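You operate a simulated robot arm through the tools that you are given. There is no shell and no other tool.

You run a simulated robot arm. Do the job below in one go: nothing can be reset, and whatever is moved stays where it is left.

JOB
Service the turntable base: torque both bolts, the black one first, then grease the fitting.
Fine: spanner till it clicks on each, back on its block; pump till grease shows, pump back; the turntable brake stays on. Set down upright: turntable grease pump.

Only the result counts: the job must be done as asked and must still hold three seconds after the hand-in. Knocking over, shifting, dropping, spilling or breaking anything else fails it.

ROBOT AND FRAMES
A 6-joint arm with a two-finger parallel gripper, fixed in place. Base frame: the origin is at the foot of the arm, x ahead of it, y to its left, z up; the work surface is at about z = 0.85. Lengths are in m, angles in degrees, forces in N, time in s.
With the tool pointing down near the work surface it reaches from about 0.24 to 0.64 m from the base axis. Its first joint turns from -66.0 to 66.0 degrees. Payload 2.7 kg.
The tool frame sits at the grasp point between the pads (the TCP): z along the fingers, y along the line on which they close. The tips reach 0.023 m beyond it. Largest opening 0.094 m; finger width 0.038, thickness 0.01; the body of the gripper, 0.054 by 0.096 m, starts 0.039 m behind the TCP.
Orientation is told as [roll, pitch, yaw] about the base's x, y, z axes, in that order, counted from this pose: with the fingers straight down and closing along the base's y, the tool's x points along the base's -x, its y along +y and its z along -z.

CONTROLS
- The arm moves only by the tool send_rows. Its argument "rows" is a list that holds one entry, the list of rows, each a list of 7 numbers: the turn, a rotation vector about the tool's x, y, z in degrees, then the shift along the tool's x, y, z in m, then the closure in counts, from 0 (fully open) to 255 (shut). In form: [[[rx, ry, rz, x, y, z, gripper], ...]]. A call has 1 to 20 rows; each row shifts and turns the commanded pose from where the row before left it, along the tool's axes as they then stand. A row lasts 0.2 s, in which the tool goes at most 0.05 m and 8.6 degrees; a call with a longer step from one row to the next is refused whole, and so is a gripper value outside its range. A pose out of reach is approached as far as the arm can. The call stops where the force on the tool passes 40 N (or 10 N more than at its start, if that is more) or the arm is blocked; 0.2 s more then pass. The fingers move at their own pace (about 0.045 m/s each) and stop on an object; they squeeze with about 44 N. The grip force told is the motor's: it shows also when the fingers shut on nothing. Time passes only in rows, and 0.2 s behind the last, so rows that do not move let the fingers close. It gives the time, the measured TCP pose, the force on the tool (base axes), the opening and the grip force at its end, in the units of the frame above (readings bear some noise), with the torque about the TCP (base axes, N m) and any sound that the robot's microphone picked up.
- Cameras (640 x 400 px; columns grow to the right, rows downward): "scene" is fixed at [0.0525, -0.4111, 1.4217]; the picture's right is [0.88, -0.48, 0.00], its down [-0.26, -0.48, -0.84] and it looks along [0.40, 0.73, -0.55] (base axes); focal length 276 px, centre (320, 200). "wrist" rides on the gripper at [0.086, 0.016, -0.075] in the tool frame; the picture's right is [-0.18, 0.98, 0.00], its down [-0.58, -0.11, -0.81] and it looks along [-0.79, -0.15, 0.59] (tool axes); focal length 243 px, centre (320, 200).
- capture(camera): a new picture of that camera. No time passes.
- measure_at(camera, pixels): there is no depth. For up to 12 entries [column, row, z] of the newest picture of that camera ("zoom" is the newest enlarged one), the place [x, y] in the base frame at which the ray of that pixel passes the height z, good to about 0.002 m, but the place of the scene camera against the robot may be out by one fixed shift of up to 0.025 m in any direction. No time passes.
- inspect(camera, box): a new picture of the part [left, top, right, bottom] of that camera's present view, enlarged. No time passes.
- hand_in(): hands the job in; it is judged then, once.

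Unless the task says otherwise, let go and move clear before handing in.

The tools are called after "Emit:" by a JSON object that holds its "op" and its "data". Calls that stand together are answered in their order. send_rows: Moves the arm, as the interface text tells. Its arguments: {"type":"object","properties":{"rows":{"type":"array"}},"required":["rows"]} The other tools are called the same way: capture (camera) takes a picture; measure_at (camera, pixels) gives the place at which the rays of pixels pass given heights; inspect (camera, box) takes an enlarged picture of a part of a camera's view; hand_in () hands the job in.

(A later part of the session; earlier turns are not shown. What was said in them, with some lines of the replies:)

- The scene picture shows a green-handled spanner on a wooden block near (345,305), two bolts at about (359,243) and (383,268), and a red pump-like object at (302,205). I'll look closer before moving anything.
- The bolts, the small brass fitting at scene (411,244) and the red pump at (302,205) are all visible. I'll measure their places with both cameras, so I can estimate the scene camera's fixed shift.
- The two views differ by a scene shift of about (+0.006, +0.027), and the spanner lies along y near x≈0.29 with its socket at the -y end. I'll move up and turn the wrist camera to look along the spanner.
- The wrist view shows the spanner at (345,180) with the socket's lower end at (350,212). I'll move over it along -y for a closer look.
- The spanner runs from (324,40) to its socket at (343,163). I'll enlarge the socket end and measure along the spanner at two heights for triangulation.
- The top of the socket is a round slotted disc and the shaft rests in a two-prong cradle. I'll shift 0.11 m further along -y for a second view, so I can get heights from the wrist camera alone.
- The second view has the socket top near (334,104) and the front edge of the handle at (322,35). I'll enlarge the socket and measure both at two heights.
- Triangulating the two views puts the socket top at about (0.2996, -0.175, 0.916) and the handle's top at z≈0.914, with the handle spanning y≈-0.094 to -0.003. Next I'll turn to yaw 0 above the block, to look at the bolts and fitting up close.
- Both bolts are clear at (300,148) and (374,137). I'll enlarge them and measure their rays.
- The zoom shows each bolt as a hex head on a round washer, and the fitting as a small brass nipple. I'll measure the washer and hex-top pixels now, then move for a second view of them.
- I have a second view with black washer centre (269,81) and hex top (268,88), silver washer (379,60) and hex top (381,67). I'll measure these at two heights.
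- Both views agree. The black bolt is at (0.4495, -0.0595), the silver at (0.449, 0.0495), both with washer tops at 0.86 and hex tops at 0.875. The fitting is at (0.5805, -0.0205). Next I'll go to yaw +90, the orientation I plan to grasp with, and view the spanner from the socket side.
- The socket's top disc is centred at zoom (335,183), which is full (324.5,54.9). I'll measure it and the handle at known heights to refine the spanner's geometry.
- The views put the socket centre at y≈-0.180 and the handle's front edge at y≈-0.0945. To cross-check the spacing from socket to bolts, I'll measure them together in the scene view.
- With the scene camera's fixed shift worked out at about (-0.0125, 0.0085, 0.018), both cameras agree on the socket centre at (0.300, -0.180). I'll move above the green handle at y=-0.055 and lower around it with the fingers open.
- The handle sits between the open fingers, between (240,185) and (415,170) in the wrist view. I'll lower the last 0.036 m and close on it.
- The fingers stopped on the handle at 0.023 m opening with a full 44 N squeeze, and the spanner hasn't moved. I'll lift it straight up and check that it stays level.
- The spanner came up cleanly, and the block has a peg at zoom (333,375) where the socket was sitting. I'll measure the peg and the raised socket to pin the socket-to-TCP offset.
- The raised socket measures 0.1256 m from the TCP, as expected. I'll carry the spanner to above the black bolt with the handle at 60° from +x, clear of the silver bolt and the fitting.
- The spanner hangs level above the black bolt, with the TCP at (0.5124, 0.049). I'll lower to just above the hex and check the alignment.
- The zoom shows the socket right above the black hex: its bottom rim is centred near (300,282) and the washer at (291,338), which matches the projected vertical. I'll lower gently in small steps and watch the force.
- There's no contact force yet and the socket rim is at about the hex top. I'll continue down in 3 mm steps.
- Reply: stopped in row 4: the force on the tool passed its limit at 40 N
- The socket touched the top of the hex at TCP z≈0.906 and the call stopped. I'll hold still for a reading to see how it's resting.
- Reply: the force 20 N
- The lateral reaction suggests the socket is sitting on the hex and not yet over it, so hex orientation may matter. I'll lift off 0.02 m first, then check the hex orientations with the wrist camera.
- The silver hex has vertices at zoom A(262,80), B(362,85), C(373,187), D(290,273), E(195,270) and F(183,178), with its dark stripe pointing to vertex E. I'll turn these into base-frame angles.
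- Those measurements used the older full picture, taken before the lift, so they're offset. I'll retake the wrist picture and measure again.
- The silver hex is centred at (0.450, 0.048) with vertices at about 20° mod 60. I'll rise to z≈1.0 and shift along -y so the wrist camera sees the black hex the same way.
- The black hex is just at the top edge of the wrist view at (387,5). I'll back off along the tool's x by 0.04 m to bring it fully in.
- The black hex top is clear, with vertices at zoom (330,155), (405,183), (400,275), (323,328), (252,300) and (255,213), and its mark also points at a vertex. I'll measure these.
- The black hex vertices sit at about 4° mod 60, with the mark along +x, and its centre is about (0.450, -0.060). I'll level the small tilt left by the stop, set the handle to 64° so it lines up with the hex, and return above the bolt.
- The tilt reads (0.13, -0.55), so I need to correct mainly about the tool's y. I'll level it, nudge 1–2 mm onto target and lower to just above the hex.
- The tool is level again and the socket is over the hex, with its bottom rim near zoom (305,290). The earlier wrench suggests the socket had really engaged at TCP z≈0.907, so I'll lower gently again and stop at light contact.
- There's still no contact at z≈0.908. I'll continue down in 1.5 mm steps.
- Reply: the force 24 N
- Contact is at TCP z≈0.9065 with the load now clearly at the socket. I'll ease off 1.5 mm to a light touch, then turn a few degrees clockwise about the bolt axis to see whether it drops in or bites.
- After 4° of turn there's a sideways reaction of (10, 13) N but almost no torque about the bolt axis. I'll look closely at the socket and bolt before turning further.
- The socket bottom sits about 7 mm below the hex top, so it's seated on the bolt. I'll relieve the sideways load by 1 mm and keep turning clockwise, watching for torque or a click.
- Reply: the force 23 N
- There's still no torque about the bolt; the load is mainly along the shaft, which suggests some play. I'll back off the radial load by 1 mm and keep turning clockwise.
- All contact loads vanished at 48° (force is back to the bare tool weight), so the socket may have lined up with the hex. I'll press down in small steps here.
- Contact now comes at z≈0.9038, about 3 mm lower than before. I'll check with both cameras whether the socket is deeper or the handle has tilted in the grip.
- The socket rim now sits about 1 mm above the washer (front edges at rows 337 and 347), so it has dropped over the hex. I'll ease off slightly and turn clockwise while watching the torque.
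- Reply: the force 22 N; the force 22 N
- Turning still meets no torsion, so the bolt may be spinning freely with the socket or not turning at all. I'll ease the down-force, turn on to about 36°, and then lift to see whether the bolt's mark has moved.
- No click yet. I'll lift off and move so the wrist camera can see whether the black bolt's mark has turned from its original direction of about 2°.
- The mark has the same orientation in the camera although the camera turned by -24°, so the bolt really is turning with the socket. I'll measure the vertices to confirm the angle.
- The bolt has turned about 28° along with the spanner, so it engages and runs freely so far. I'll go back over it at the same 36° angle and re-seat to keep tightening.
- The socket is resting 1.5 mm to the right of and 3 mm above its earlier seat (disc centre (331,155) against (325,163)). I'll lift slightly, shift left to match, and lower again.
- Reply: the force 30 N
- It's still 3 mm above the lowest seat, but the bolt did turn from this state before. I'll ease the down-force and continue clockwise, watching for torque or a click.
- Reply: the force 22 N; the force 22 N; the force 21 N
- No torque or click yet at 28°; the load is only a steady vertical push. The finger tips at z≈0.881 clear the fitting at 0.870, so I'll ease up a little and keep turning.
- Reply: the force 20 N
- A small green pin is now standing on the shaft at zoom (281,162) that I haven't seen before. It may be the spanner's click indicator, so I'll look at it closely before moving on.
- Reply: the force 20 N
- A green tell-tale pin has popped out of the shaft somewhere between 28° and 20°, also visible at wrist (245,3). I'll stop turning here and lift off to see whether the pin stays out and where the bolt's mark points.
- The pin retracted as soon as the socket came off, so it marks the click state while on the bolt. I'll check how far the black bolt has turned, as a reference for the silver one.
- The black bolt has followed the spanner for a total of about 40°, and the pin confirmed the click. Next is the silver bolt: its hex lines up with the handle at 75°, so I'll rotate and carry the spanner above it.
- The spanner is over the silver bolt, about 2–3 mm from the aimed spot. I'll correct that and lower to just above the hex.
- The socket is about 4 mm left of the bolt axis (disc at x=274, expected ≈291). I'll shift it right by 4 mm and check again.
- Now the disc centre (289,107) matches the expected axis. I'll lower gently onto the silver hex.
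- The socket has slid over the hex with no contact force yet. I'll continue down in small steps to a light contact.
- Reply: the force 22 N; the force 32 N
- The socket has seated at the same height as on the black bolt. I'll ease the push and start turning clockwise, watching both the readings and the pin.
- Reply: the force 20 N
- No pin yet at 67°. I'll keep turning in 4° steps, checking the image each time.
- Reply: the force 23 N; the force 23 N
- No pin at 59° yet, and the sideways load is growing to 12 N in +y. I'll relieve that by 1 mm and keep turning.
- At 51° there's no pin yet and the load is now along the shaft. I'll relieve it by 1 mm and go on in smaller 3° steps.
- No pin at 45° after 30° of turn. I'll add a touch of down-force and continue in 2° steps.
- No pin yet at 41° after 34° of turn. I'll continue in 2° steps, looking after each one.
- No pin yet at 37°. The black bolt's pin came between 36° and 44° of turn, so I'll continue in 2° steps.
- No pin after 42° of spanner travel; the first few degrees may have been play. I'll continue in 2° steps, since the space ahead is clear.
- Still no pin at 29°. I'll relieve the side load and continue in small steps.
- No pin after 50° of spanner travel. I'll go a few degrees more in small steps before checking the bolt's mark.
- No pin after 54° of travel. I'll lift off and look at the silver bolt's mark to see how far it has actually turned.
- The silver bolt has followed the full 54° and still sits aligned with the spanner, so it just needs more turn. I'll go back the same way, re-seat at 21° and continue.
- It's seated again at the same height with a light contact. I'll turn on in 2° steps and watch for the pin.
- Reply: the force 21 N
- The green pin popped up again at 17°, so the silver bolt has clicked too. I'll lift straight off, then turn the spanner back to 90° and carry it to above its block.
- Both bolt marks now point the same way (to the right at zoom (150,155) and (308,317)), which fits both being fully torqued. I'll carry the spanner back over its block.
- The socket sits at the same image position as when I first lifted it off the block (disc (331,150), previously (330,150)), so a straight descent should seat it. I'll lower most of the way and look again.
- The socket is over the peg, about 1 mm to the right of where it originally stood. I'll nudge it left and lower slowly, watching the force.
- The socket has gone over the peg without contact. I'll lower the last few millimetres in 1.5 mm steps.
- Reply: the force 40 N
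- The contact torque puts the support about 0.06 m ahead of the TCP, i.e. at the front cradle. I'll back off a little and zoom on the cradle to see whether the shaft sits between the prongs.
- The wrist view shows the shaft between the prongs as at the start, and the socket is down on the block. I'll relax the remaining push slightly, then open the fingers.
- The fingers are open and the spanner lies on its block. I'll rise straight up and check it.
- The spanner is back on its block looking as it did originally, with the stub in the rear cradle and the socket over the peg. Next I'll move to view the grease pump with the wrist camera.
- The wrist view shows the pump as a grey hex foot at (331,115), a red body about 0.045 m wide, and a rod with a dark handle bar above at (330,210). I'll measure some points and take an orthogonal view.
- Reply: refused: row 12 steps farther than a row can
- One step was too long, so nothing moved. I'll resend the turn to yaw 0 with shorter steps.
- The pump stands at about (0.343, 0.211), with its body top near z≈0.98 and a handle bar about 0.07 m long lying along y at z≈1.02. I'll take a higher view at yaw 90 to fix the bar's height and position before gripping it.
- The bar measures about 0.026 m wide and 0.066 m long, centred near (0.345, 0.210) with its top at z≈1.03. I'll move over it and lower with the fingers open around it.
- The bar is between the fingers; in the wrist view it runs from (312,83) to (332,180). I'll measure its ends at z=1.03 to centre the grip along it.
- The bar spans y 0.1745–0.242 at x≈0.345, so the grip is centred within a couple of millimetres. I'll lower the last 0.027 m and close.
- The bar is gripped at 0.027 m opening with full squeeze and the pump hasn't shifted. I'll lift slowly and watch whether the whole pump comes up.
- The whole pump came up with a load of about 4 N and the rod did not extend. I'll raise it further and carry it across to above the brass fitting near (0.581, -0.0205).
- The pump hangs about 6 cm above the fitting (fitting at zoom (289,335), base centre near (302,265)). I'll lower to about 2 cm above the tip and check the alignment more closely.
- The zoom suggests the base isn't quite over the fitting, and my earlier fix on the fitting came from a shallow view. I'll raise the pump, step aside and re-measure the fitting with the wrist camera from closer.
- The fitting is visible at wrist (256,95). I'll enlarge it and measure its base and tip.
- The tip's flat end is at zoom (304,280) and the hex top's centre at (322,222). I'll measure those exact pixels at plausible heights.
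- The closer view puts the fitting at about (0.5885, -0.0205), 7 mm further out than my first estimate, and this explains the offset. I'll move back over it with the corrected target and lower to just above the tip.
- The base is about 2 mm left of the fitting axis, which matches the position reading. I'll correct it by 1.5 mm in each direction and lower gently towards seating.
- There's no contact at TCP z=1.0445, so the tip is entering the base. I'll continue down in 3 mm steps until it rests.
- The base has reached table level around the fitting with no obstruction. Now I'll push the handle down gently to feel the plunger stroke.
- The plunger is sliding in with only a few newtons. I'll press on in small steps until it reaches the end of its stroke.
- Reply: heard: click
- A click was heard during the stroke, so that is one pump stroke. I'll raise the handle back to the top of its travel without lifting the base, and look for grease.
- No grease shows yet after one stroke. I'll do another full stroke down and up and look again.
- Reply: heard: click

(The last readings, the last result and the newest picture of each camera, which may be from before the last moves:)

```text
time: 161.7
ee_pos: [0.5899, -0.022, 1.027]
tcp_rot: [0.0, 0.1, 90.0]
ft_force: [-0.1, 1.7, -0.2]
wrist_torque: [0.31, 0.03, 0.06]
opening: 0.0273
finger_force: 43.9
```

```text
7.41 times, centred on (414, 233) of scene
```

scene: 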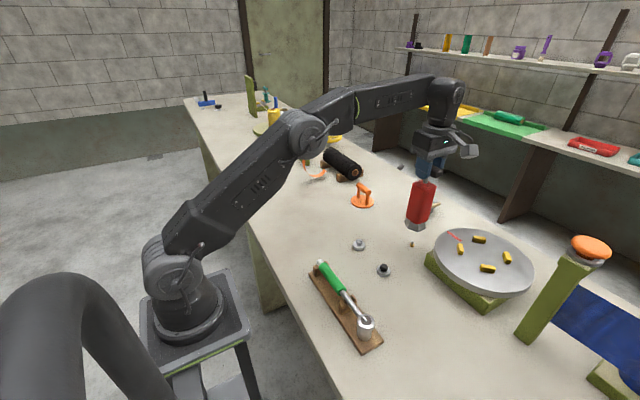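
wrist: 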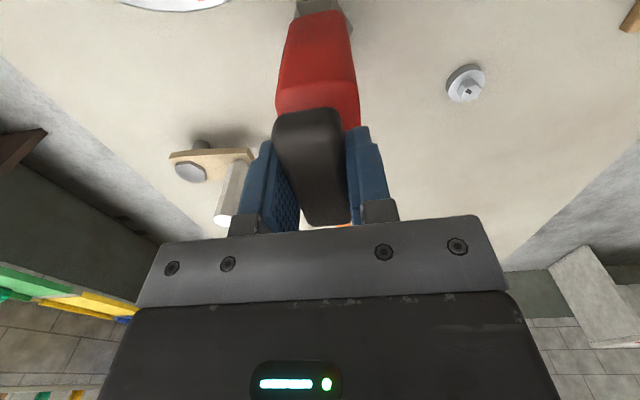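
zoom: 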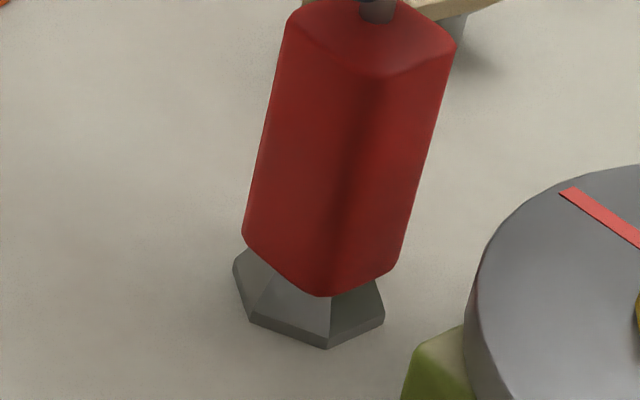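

Two strokes with a click each, and still no grease at the foot. I'll check the wider scene, including the turntable edge, for any sign of grease before the next stroke.

Emit:
{"op": "inspect", "data": {"camera": "scene", "box": [390, 210, 550, 320]}}

Emit:
{"op": "capture", "data": {"camera": "scene"}}

Emit:
{"op": "capture", "data": {"camera": "wrist"}}

```text
3.64 times, centred on (470, 265) of scene
```

zoom: 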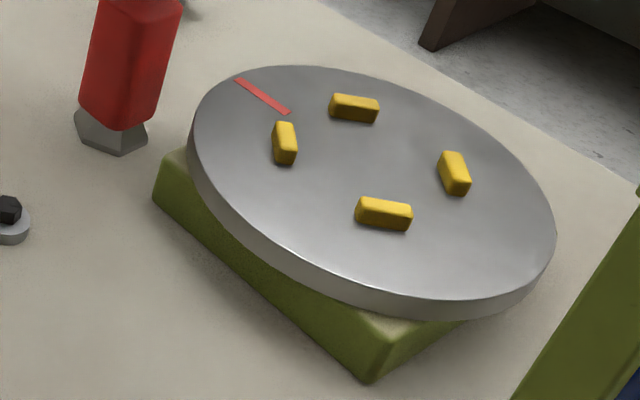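

```text
taken
```

scene: 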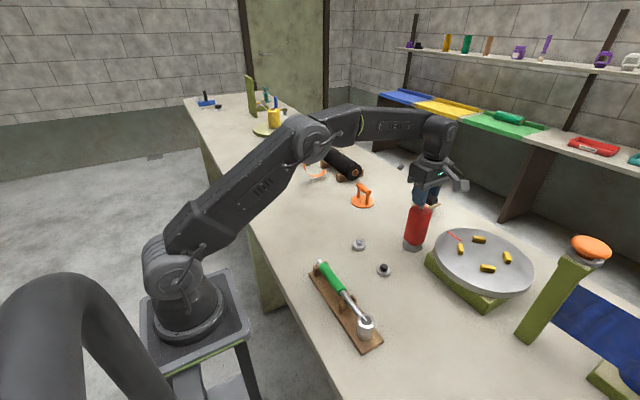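

```text
taken
```

wrist: 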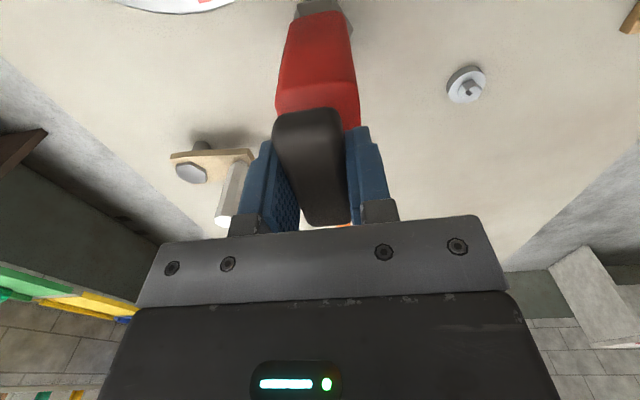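

No grease is visible anywhere yet. I'll do a third stroke and check the foot again.

Emit:
{"op": "send_rows", "data": {"rows": [[[0, 0, 0, 0, 0, 0.005, 255], [0, 0, 0, 0, 0, 0.005, 255], [0, 0, 0, 0, 0, 0.005, 255], [0, 0, 0, 0, 0, 0.003, 255], [0, 0, 0, 0, 0, 0, 255]]]}}

Emit:
{"op": "inspect", "data": {"camera": "scene", "box": [386, 216, 450, 264]}}

Emit:
{"op": "send_rows", "data": {"rows": [[[0, 0, 0, 0, 0, -0.005, 255], [0, 0, 0, 0, 0, -0.005, 255], [0, 0, 0, 0, 0, -0.005, 255], [0, 0, 0, 0, 0, -0.003, 255], [0, 0, 0, 0, 0, 0, 255]]]}}

Emit:
{"op": "inspect", "data": {"camera": "scene", "box": [386, 216, 450, 264]}}

```text
time: 162.9
ee_pos: [0.5891, -0.0218, 1.0095]
tcp_rot: [-0.2, 0.1, 89.9]
ft_force: [1.9, -3.5, 5.1]
wrist_torque: [-0.3, -0.14, 0.02]
opening: 0.0269
finger_force: 44.0
heard: click
```

```text
8.33 times, centred on (418, 240) of scene
```

zoom: 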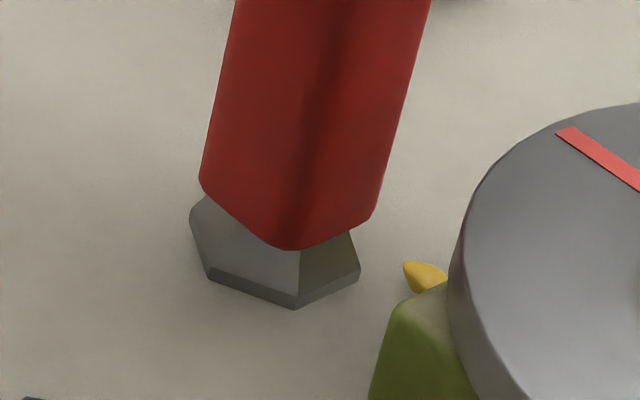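

```text
time: 164.1
ee_pos: [0.5892, -0.0231, 1.0264]
tcp_rot: [0.0, 0.0, 90.0]
ft_force: [-1.6, -1.3, 0.9]
wrist_torque: [-0.18, 0.2, -0.05]
opening: 0.0271
finger_force: 43.8
```

```text
8.33 times, centred on (418, 240) of scene
```

zoom: 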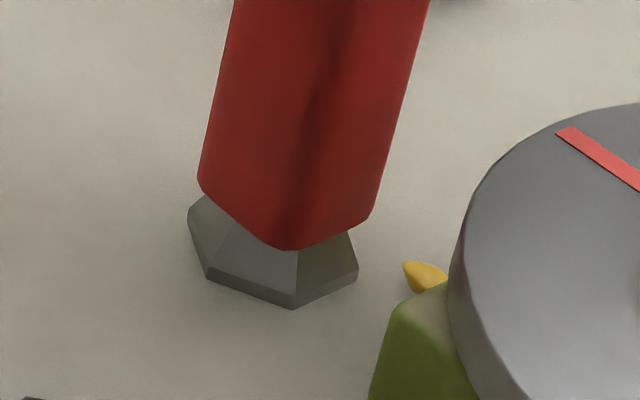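

A yellow blob of grease has appeared at the turntable base at zoom (424,277), so I'll stop pumping. I'll lift the pump straight off the fitting and carry it back to where it stood.

Emit:
{"op": "send_rows", "data": {"rows": [[[0, 0, 0, 0, 0, -0.006, 255], [0, 0, 0, 0, 0, -0.01, 255], [0, 0, 0, 0, 0, -0.015, 255], [0, 0, 0, 0, 0, -0.02, 255], [0, 0, 0, 0, 0, -0.02, 255], [0, 0, 0, 0, 0, -0.015, 255], [0, 0, 0, 0, 0, 0, 255], [0, 0, 0, 0, 0, 0, 255]]]}}

Emit:
{"op": "inspect", "data": {"camera": "scene", "box": [382, 186, 462, 266]}}

```text
time: 165.9
ee_pos: [0.592, -0.0226, 1.1139]
tcp_rot: [0.0, 0.0, 89.9]
ft_force: [-0.5, -0.2, -4.5]
wrist_torque: [-0.02, 0.05, -0.01]
opening: 0.0271
finger_force: 44.2
```

```text
5.00 times, centred on (422, 226) of scene
```

zoom: 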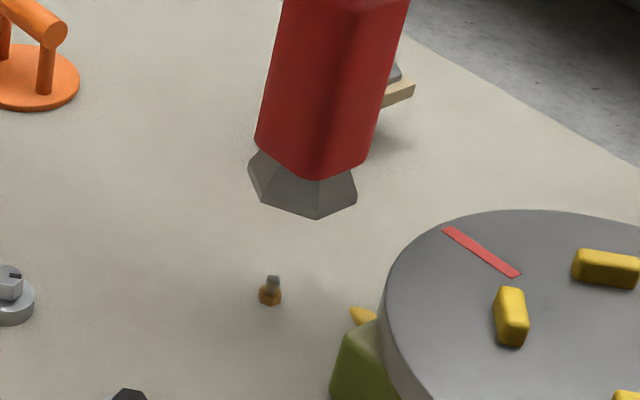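

The pump came off cleanly and the grease remains showing at (363,315). I'll carry it back to above its original spot.

Emit:
{"op": "send_rows", "data": {"rows": [[[0, 0, 0, -0.02303, 0.02449, 0, 255], [0, 0, 0, -0.02303, 0.02449, 0, 255], [0, 0, 0, -0.02303, 0.02449, 0, 255], [0, 0, 0, -0.02303, 0.02449, 0, 255], [0, 0, 0, -0.02303, 0.02449, 0, 255], [0, 0, 0, -0.02303, 0.02449, 0, 255], [0, 0, 0, -0.02303, 0.02449, 0, 255], [0, 0, 0, -0.02303, 0.02449, 0, 255], [0, 0, 0, -0.02303, 0.02449, 0, 255], [0, 0, 0, -0.02303, 0.02449, 0, 255], [0, 0, 0, 0, 0, 0, 255], [0, 0, 0, 0, 0, 0, 255]]]}}

Emit:
{"op": "send_rows", "data": {"rows": [[[0, 0, 0, 0, 0, 0, 255]]]}}

Emit:
{"op": "inspect", "data": {"camera": "scene", "box": [260, 140, 360, 240]}}

```text
time: 168.5
ee_pos: [0.3454, 0.2088, 1.1128]
tcp_rot: [0.1, 0.0, 90.0]
ft_force: [-0.3, 0.3, -4.8]
wrist_torque: [-0.01, -0.03, 0.01]
opening: 0.0273
finger_force: 43.9
```

```text
time: 168.9
ee_pos: [0.3456, 0.2091, 1.1129]
tcp_rot: [-0.1, 0.0, 90.1]
ft_force: [-0.4, -0.6, -3.8]
wrist_torque: [-0.01, 0.02, 0.05]
opening: 0.0273
finger_force: 43.9
```

```text
4.00 times, centred on (310, 190) of scene
```

zoom: 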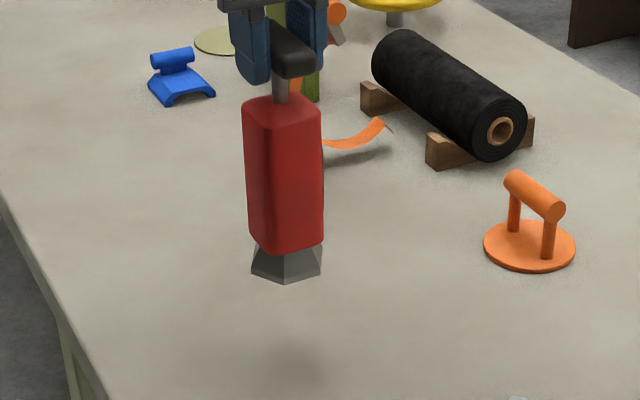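

The pump hangs above its original spot at (0.3455, 0.209). I'll lower it and watch for the load to transfer to the table.

Emit:
{"op": "send_rows", "data": {"rows": [[[0, 0, 0, 0, 0, 0.02, 255], [0, 0, 0, 0, 0, 0.02, 255], [0, 0, 0, 0, 0, 0.02, 255], [0, 0, 0, 0, 0, 0.012, 255], [0, 0, 0, 0, 0, 0.005, 255], [0, 0, 0, 0, 0, 0, 255], [0, 0, 0, 0, 0, 0, 255]]]}}

Emit:
{"op": "send_rows", "data": {"rows": [[[0, 0, 0, 0, 0, 0.003, 255], [0, 0, 0, 0, 0, 0.002, 255], [0, 0, 0, 0, 0, 0, 255]]]}}

Emit:
{"op": "send_rows", "data": {"rows": [[[0, 0, 0, 0, 0, 0.002, 255], [0, 0, 0, 0, 0, 0, 255], [0, 0, 0, 0, 0, 0, 255]]]}}

Emit:
{"op": "inspect", "data": {"camera": "scene", "box": [260, 140, 360, 240]}}

```text
time: 170.5
ee_pos: [0.3452, 0.2097, 1.0362]
tcp_rot: [-0.1, 0.0, 90.0]
ft_force: [-0.2, -1.0, -4.5]
wrist_torque: [0.0, 0.0, -0.02]
opening: 0.0274
finger_force: 44.0
```

```text
time: 171.3
ee_pos: [0.346, 0.2089, 1.0314]
tcp_rot: [0.0, 0.0, 90.0]
ft_force: [0.6, -0.3, -5.0]
wrist_torque: [0.03, 0.0, -0.02]
opening: 0.0269
finger_force: 43.7
```

```text
time: 172.1
ee_pos: [0.3443, 0.2092, 1.0305]
tcp_rot: [0.0, 0.0, 90.0]
ft_force: [0.8, -0.4, -4.6]
wrist_torque: [0.02, -0.04, 0.01]
opening: 0.027
finger_force: 44.2
```

```text
4.00 times, centred on (310, 190) of scene
```

zoom: 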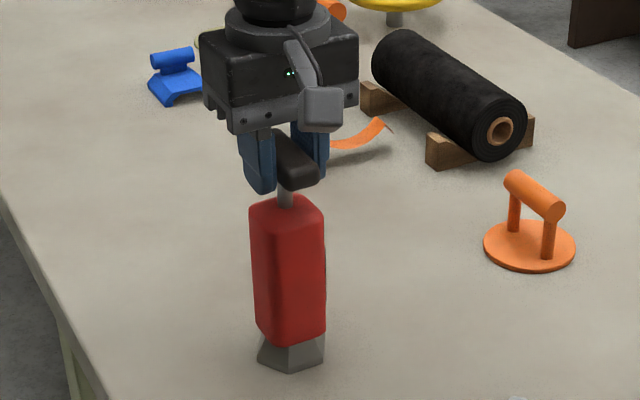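

It's within a millimetre or so of the table and still fully carried. I'll continue in 1 mm steps until the load drops.

Emit:
{"op": "send_rows", "data": {"rows": [[[0, 0, 0, 0, 0, 0.001, 255], [0, 0, 0, 0, 0, 0, 255]]]}}

Emit:
{"op": "send_rows", "data": {"rows": [[[0, 0, 0, 0, 0, 0.001, 255], [0, 0, 0, 0, 0, 0, 255]]]}}

Emit:
{"op": "send_rows", "data": {"rows": [[[0, 0, 0, 0, 0, 0.001, 255], [0, 0, 0, 0, 0, 0, 255], [0, 0, 0, 0, 0, 0, 255]]]}}

```text
time: 172.7
ee_pos: [0.3448, 0.2099, 1.0277]
tcp_rot: [0.0, -0.1, 90.0]
ft_force: [0.2, -0.7, -2.4]
wrist_torque: [-0.09, -0.02, 0.02]
opening: 0.0269
finger_force: 43.6
```

```text
time: 173.3
ee_pos: [0.3462, 0.2092, 1.0271]
tcp_rot: [-0.1, 0.0, 90.1]
ft_force: [0.0, -1.9, 0.6]
wrist_torque: [-0.05, 0.0, 0.03]
opening: 0.0271
finger_force: 43.8
```

```text
time: 174.1
ee_pos: [0.3454, 0.2084, 1.0247]
tcp_rot: [0.0, 0.0, 89.9]
ft_force: [0.9, -0.4, 0.9]
wrist_torque: [0.0, -0.07, 0.03]
opening: 0.0271
finger_force: 44.3
```

The load has transferred to the table, so the pump stands on its foot. I'll relax by 1 mm and open the fingers slowly.

Emit:
{"op": "send_rows", "data": {"rows": [[[0, 0, 0, 0, 0, -0.001, 255], [0, 0, 0, 0, 0, 0, 255], [0, 0, 0, 0, 0, 0, 170], [0, 0, 0, 0, 0, 0, 150], [0, 0, 0, 0, 0, 0, 100], [0, 0, 0, 0, 0, 0, 50], [0, 0, 0, 0, 0, 0, 0], [0, 0, 0, 0, 0, 0, 0], [0, 0, 0, 0, 0, 0, 0], [0, 0, 0, 0, 0, 0, 0]]]}}

Emit:
{"op": "inspect", "data": {"camera": "scene", "box": [260, 140, 360, 240]}}

```text
time: 176.3
ee_pos: [0.3459, 0.21, 1.0268]
tcp_rot: [0.0, 0.0, 90.0]
ft_force: [-0.3, 0.1, -0.8]
wrist_torque: [0.0, 0.05, 0.0]
opening: 0.0938
finger_force: 0.1
```

```text
4.00 times, centred on (310, 190) of scene
```

zoom: 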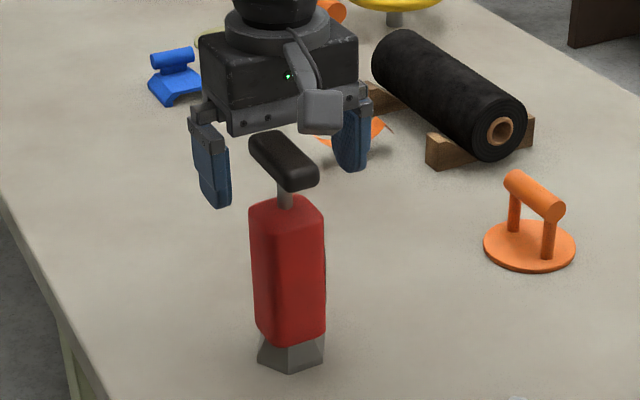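

The pump stands upright on its own in its original place with the fingers open. I'll rise straight up and look over everything.

Emit:
{"op": "send_rows", "data": {"rows": [[[0, 0, 0, 0, 0, -0.02, 0], [0, 0, 0, 0, 0, -0.03, 0], [0, 0, 0, 0, 0, -0.04, 0], [0, 0, 0, 0, 0, -0.04, 0], [0, 0, 0, 0, 0, -0.04, 0], [0, 0, 0, 0.03, 0, -0.02, 0], [0, 0, 0, 0.04, 0, 0, 0], [0, 0, 0, 0.04, 0, 0, 0], [0, 0, 0, 0, 0, 0, 0]]]}}

Emit:
{"op": "capture", "data": {"camera": "scene"}}

Emit:
{"op": "inspect", "data": {"camera": "scene", "box": [280, 220, 440, 360]}}

Emit:
{"op": "inspect", "data": {"camera": "scene", "box": [390, 180, 550, 320]}}

Emit:
{"op": "capture", "data": {"camera": "wrist"}}

```text
time: 178.3
ee_pos: [0.3458, 0.0988, 1.2158]
tcp_rot: [0.0, -0.1, 90.0]
ft_force: [0.3, -0.8, 0.7]
wrist_torque: [-0.02, -0.01, 0.0]
opening: 0.0939
finger_force: 0.0
```

```text
taken
```

scene: 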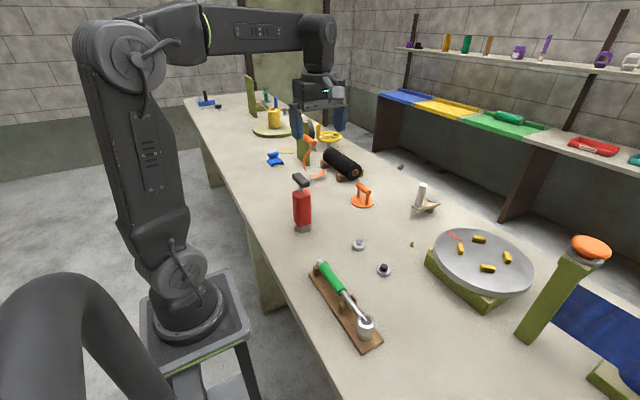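

```text
2.86 times, centred on (360, 290) of scene
```

zoom: 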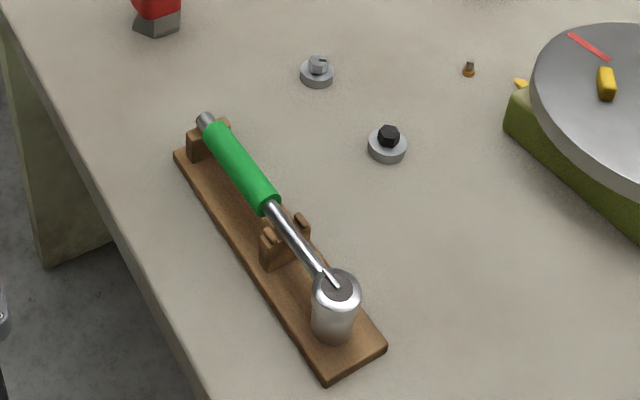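

```text
2.86 times, centred on (470, 250) of scene
```

zoom: 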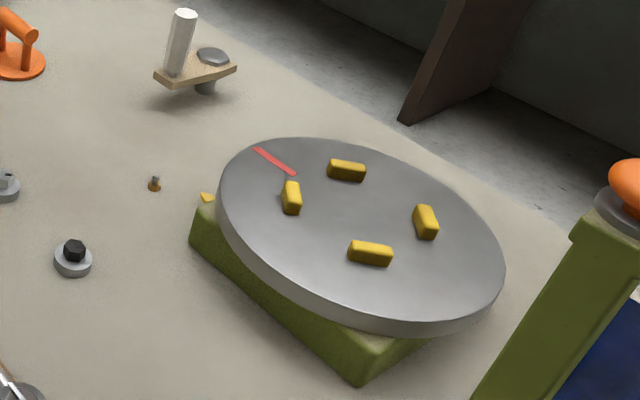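

```text
taken
```

wrist: 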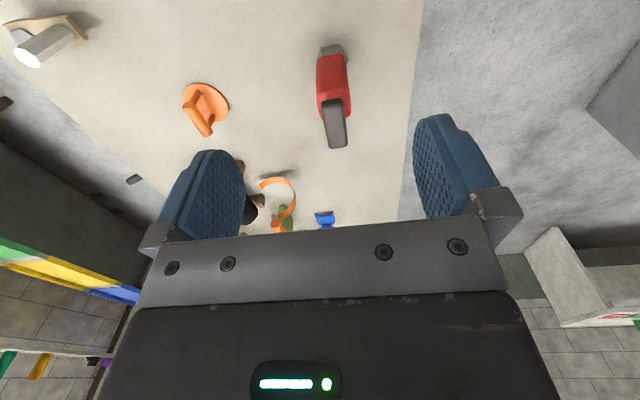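

Everything is in place: the spanner is on its block, the pump stands upright at (302,205), grease shows at the turntable base, and the turntable's red mark and all other objects are unmoved. The arm is clear with the fingers open, so I'm handing in.

One uncertainty remains. The microphone never reported a click from the spanner. I took the green pin that popped out on each bolt as its click.

Emit:
{"op": "hand_in", "data": {}}

```text
The job is handed in.
```

I torqued both bolts (black first) and greased the fitting, then handed the job in. The one thing I can't confirm is the spanner's click, because the microphone never picked it up on either bolt.

- **Bolts:** I took the green pin that popped out of the spanner's shaft as the click. The black bolt turned about 40°, and its pin came out somewhere in the last 8°, so I may have gone up to 8° past the click. The silver bolt turned about 58°, and I stopped within 2° of its pin coming out. Both bolt marks ended up pointing almost the same way.
- **Spanner:** It's back on its block, with the socket over the peg and the shaft between the prongs. It sits about 1 mm from where it started.
- **Grease:** After three strokes, each with a click the microphone heard, yellow grease showed at the edge of the turntable base and I stopped. The pump is back upright at its original spot.
- **Everything else:** I didn't touch the turntable or any part that could be its brake. In the last pictures, nothing else appears to have moved.
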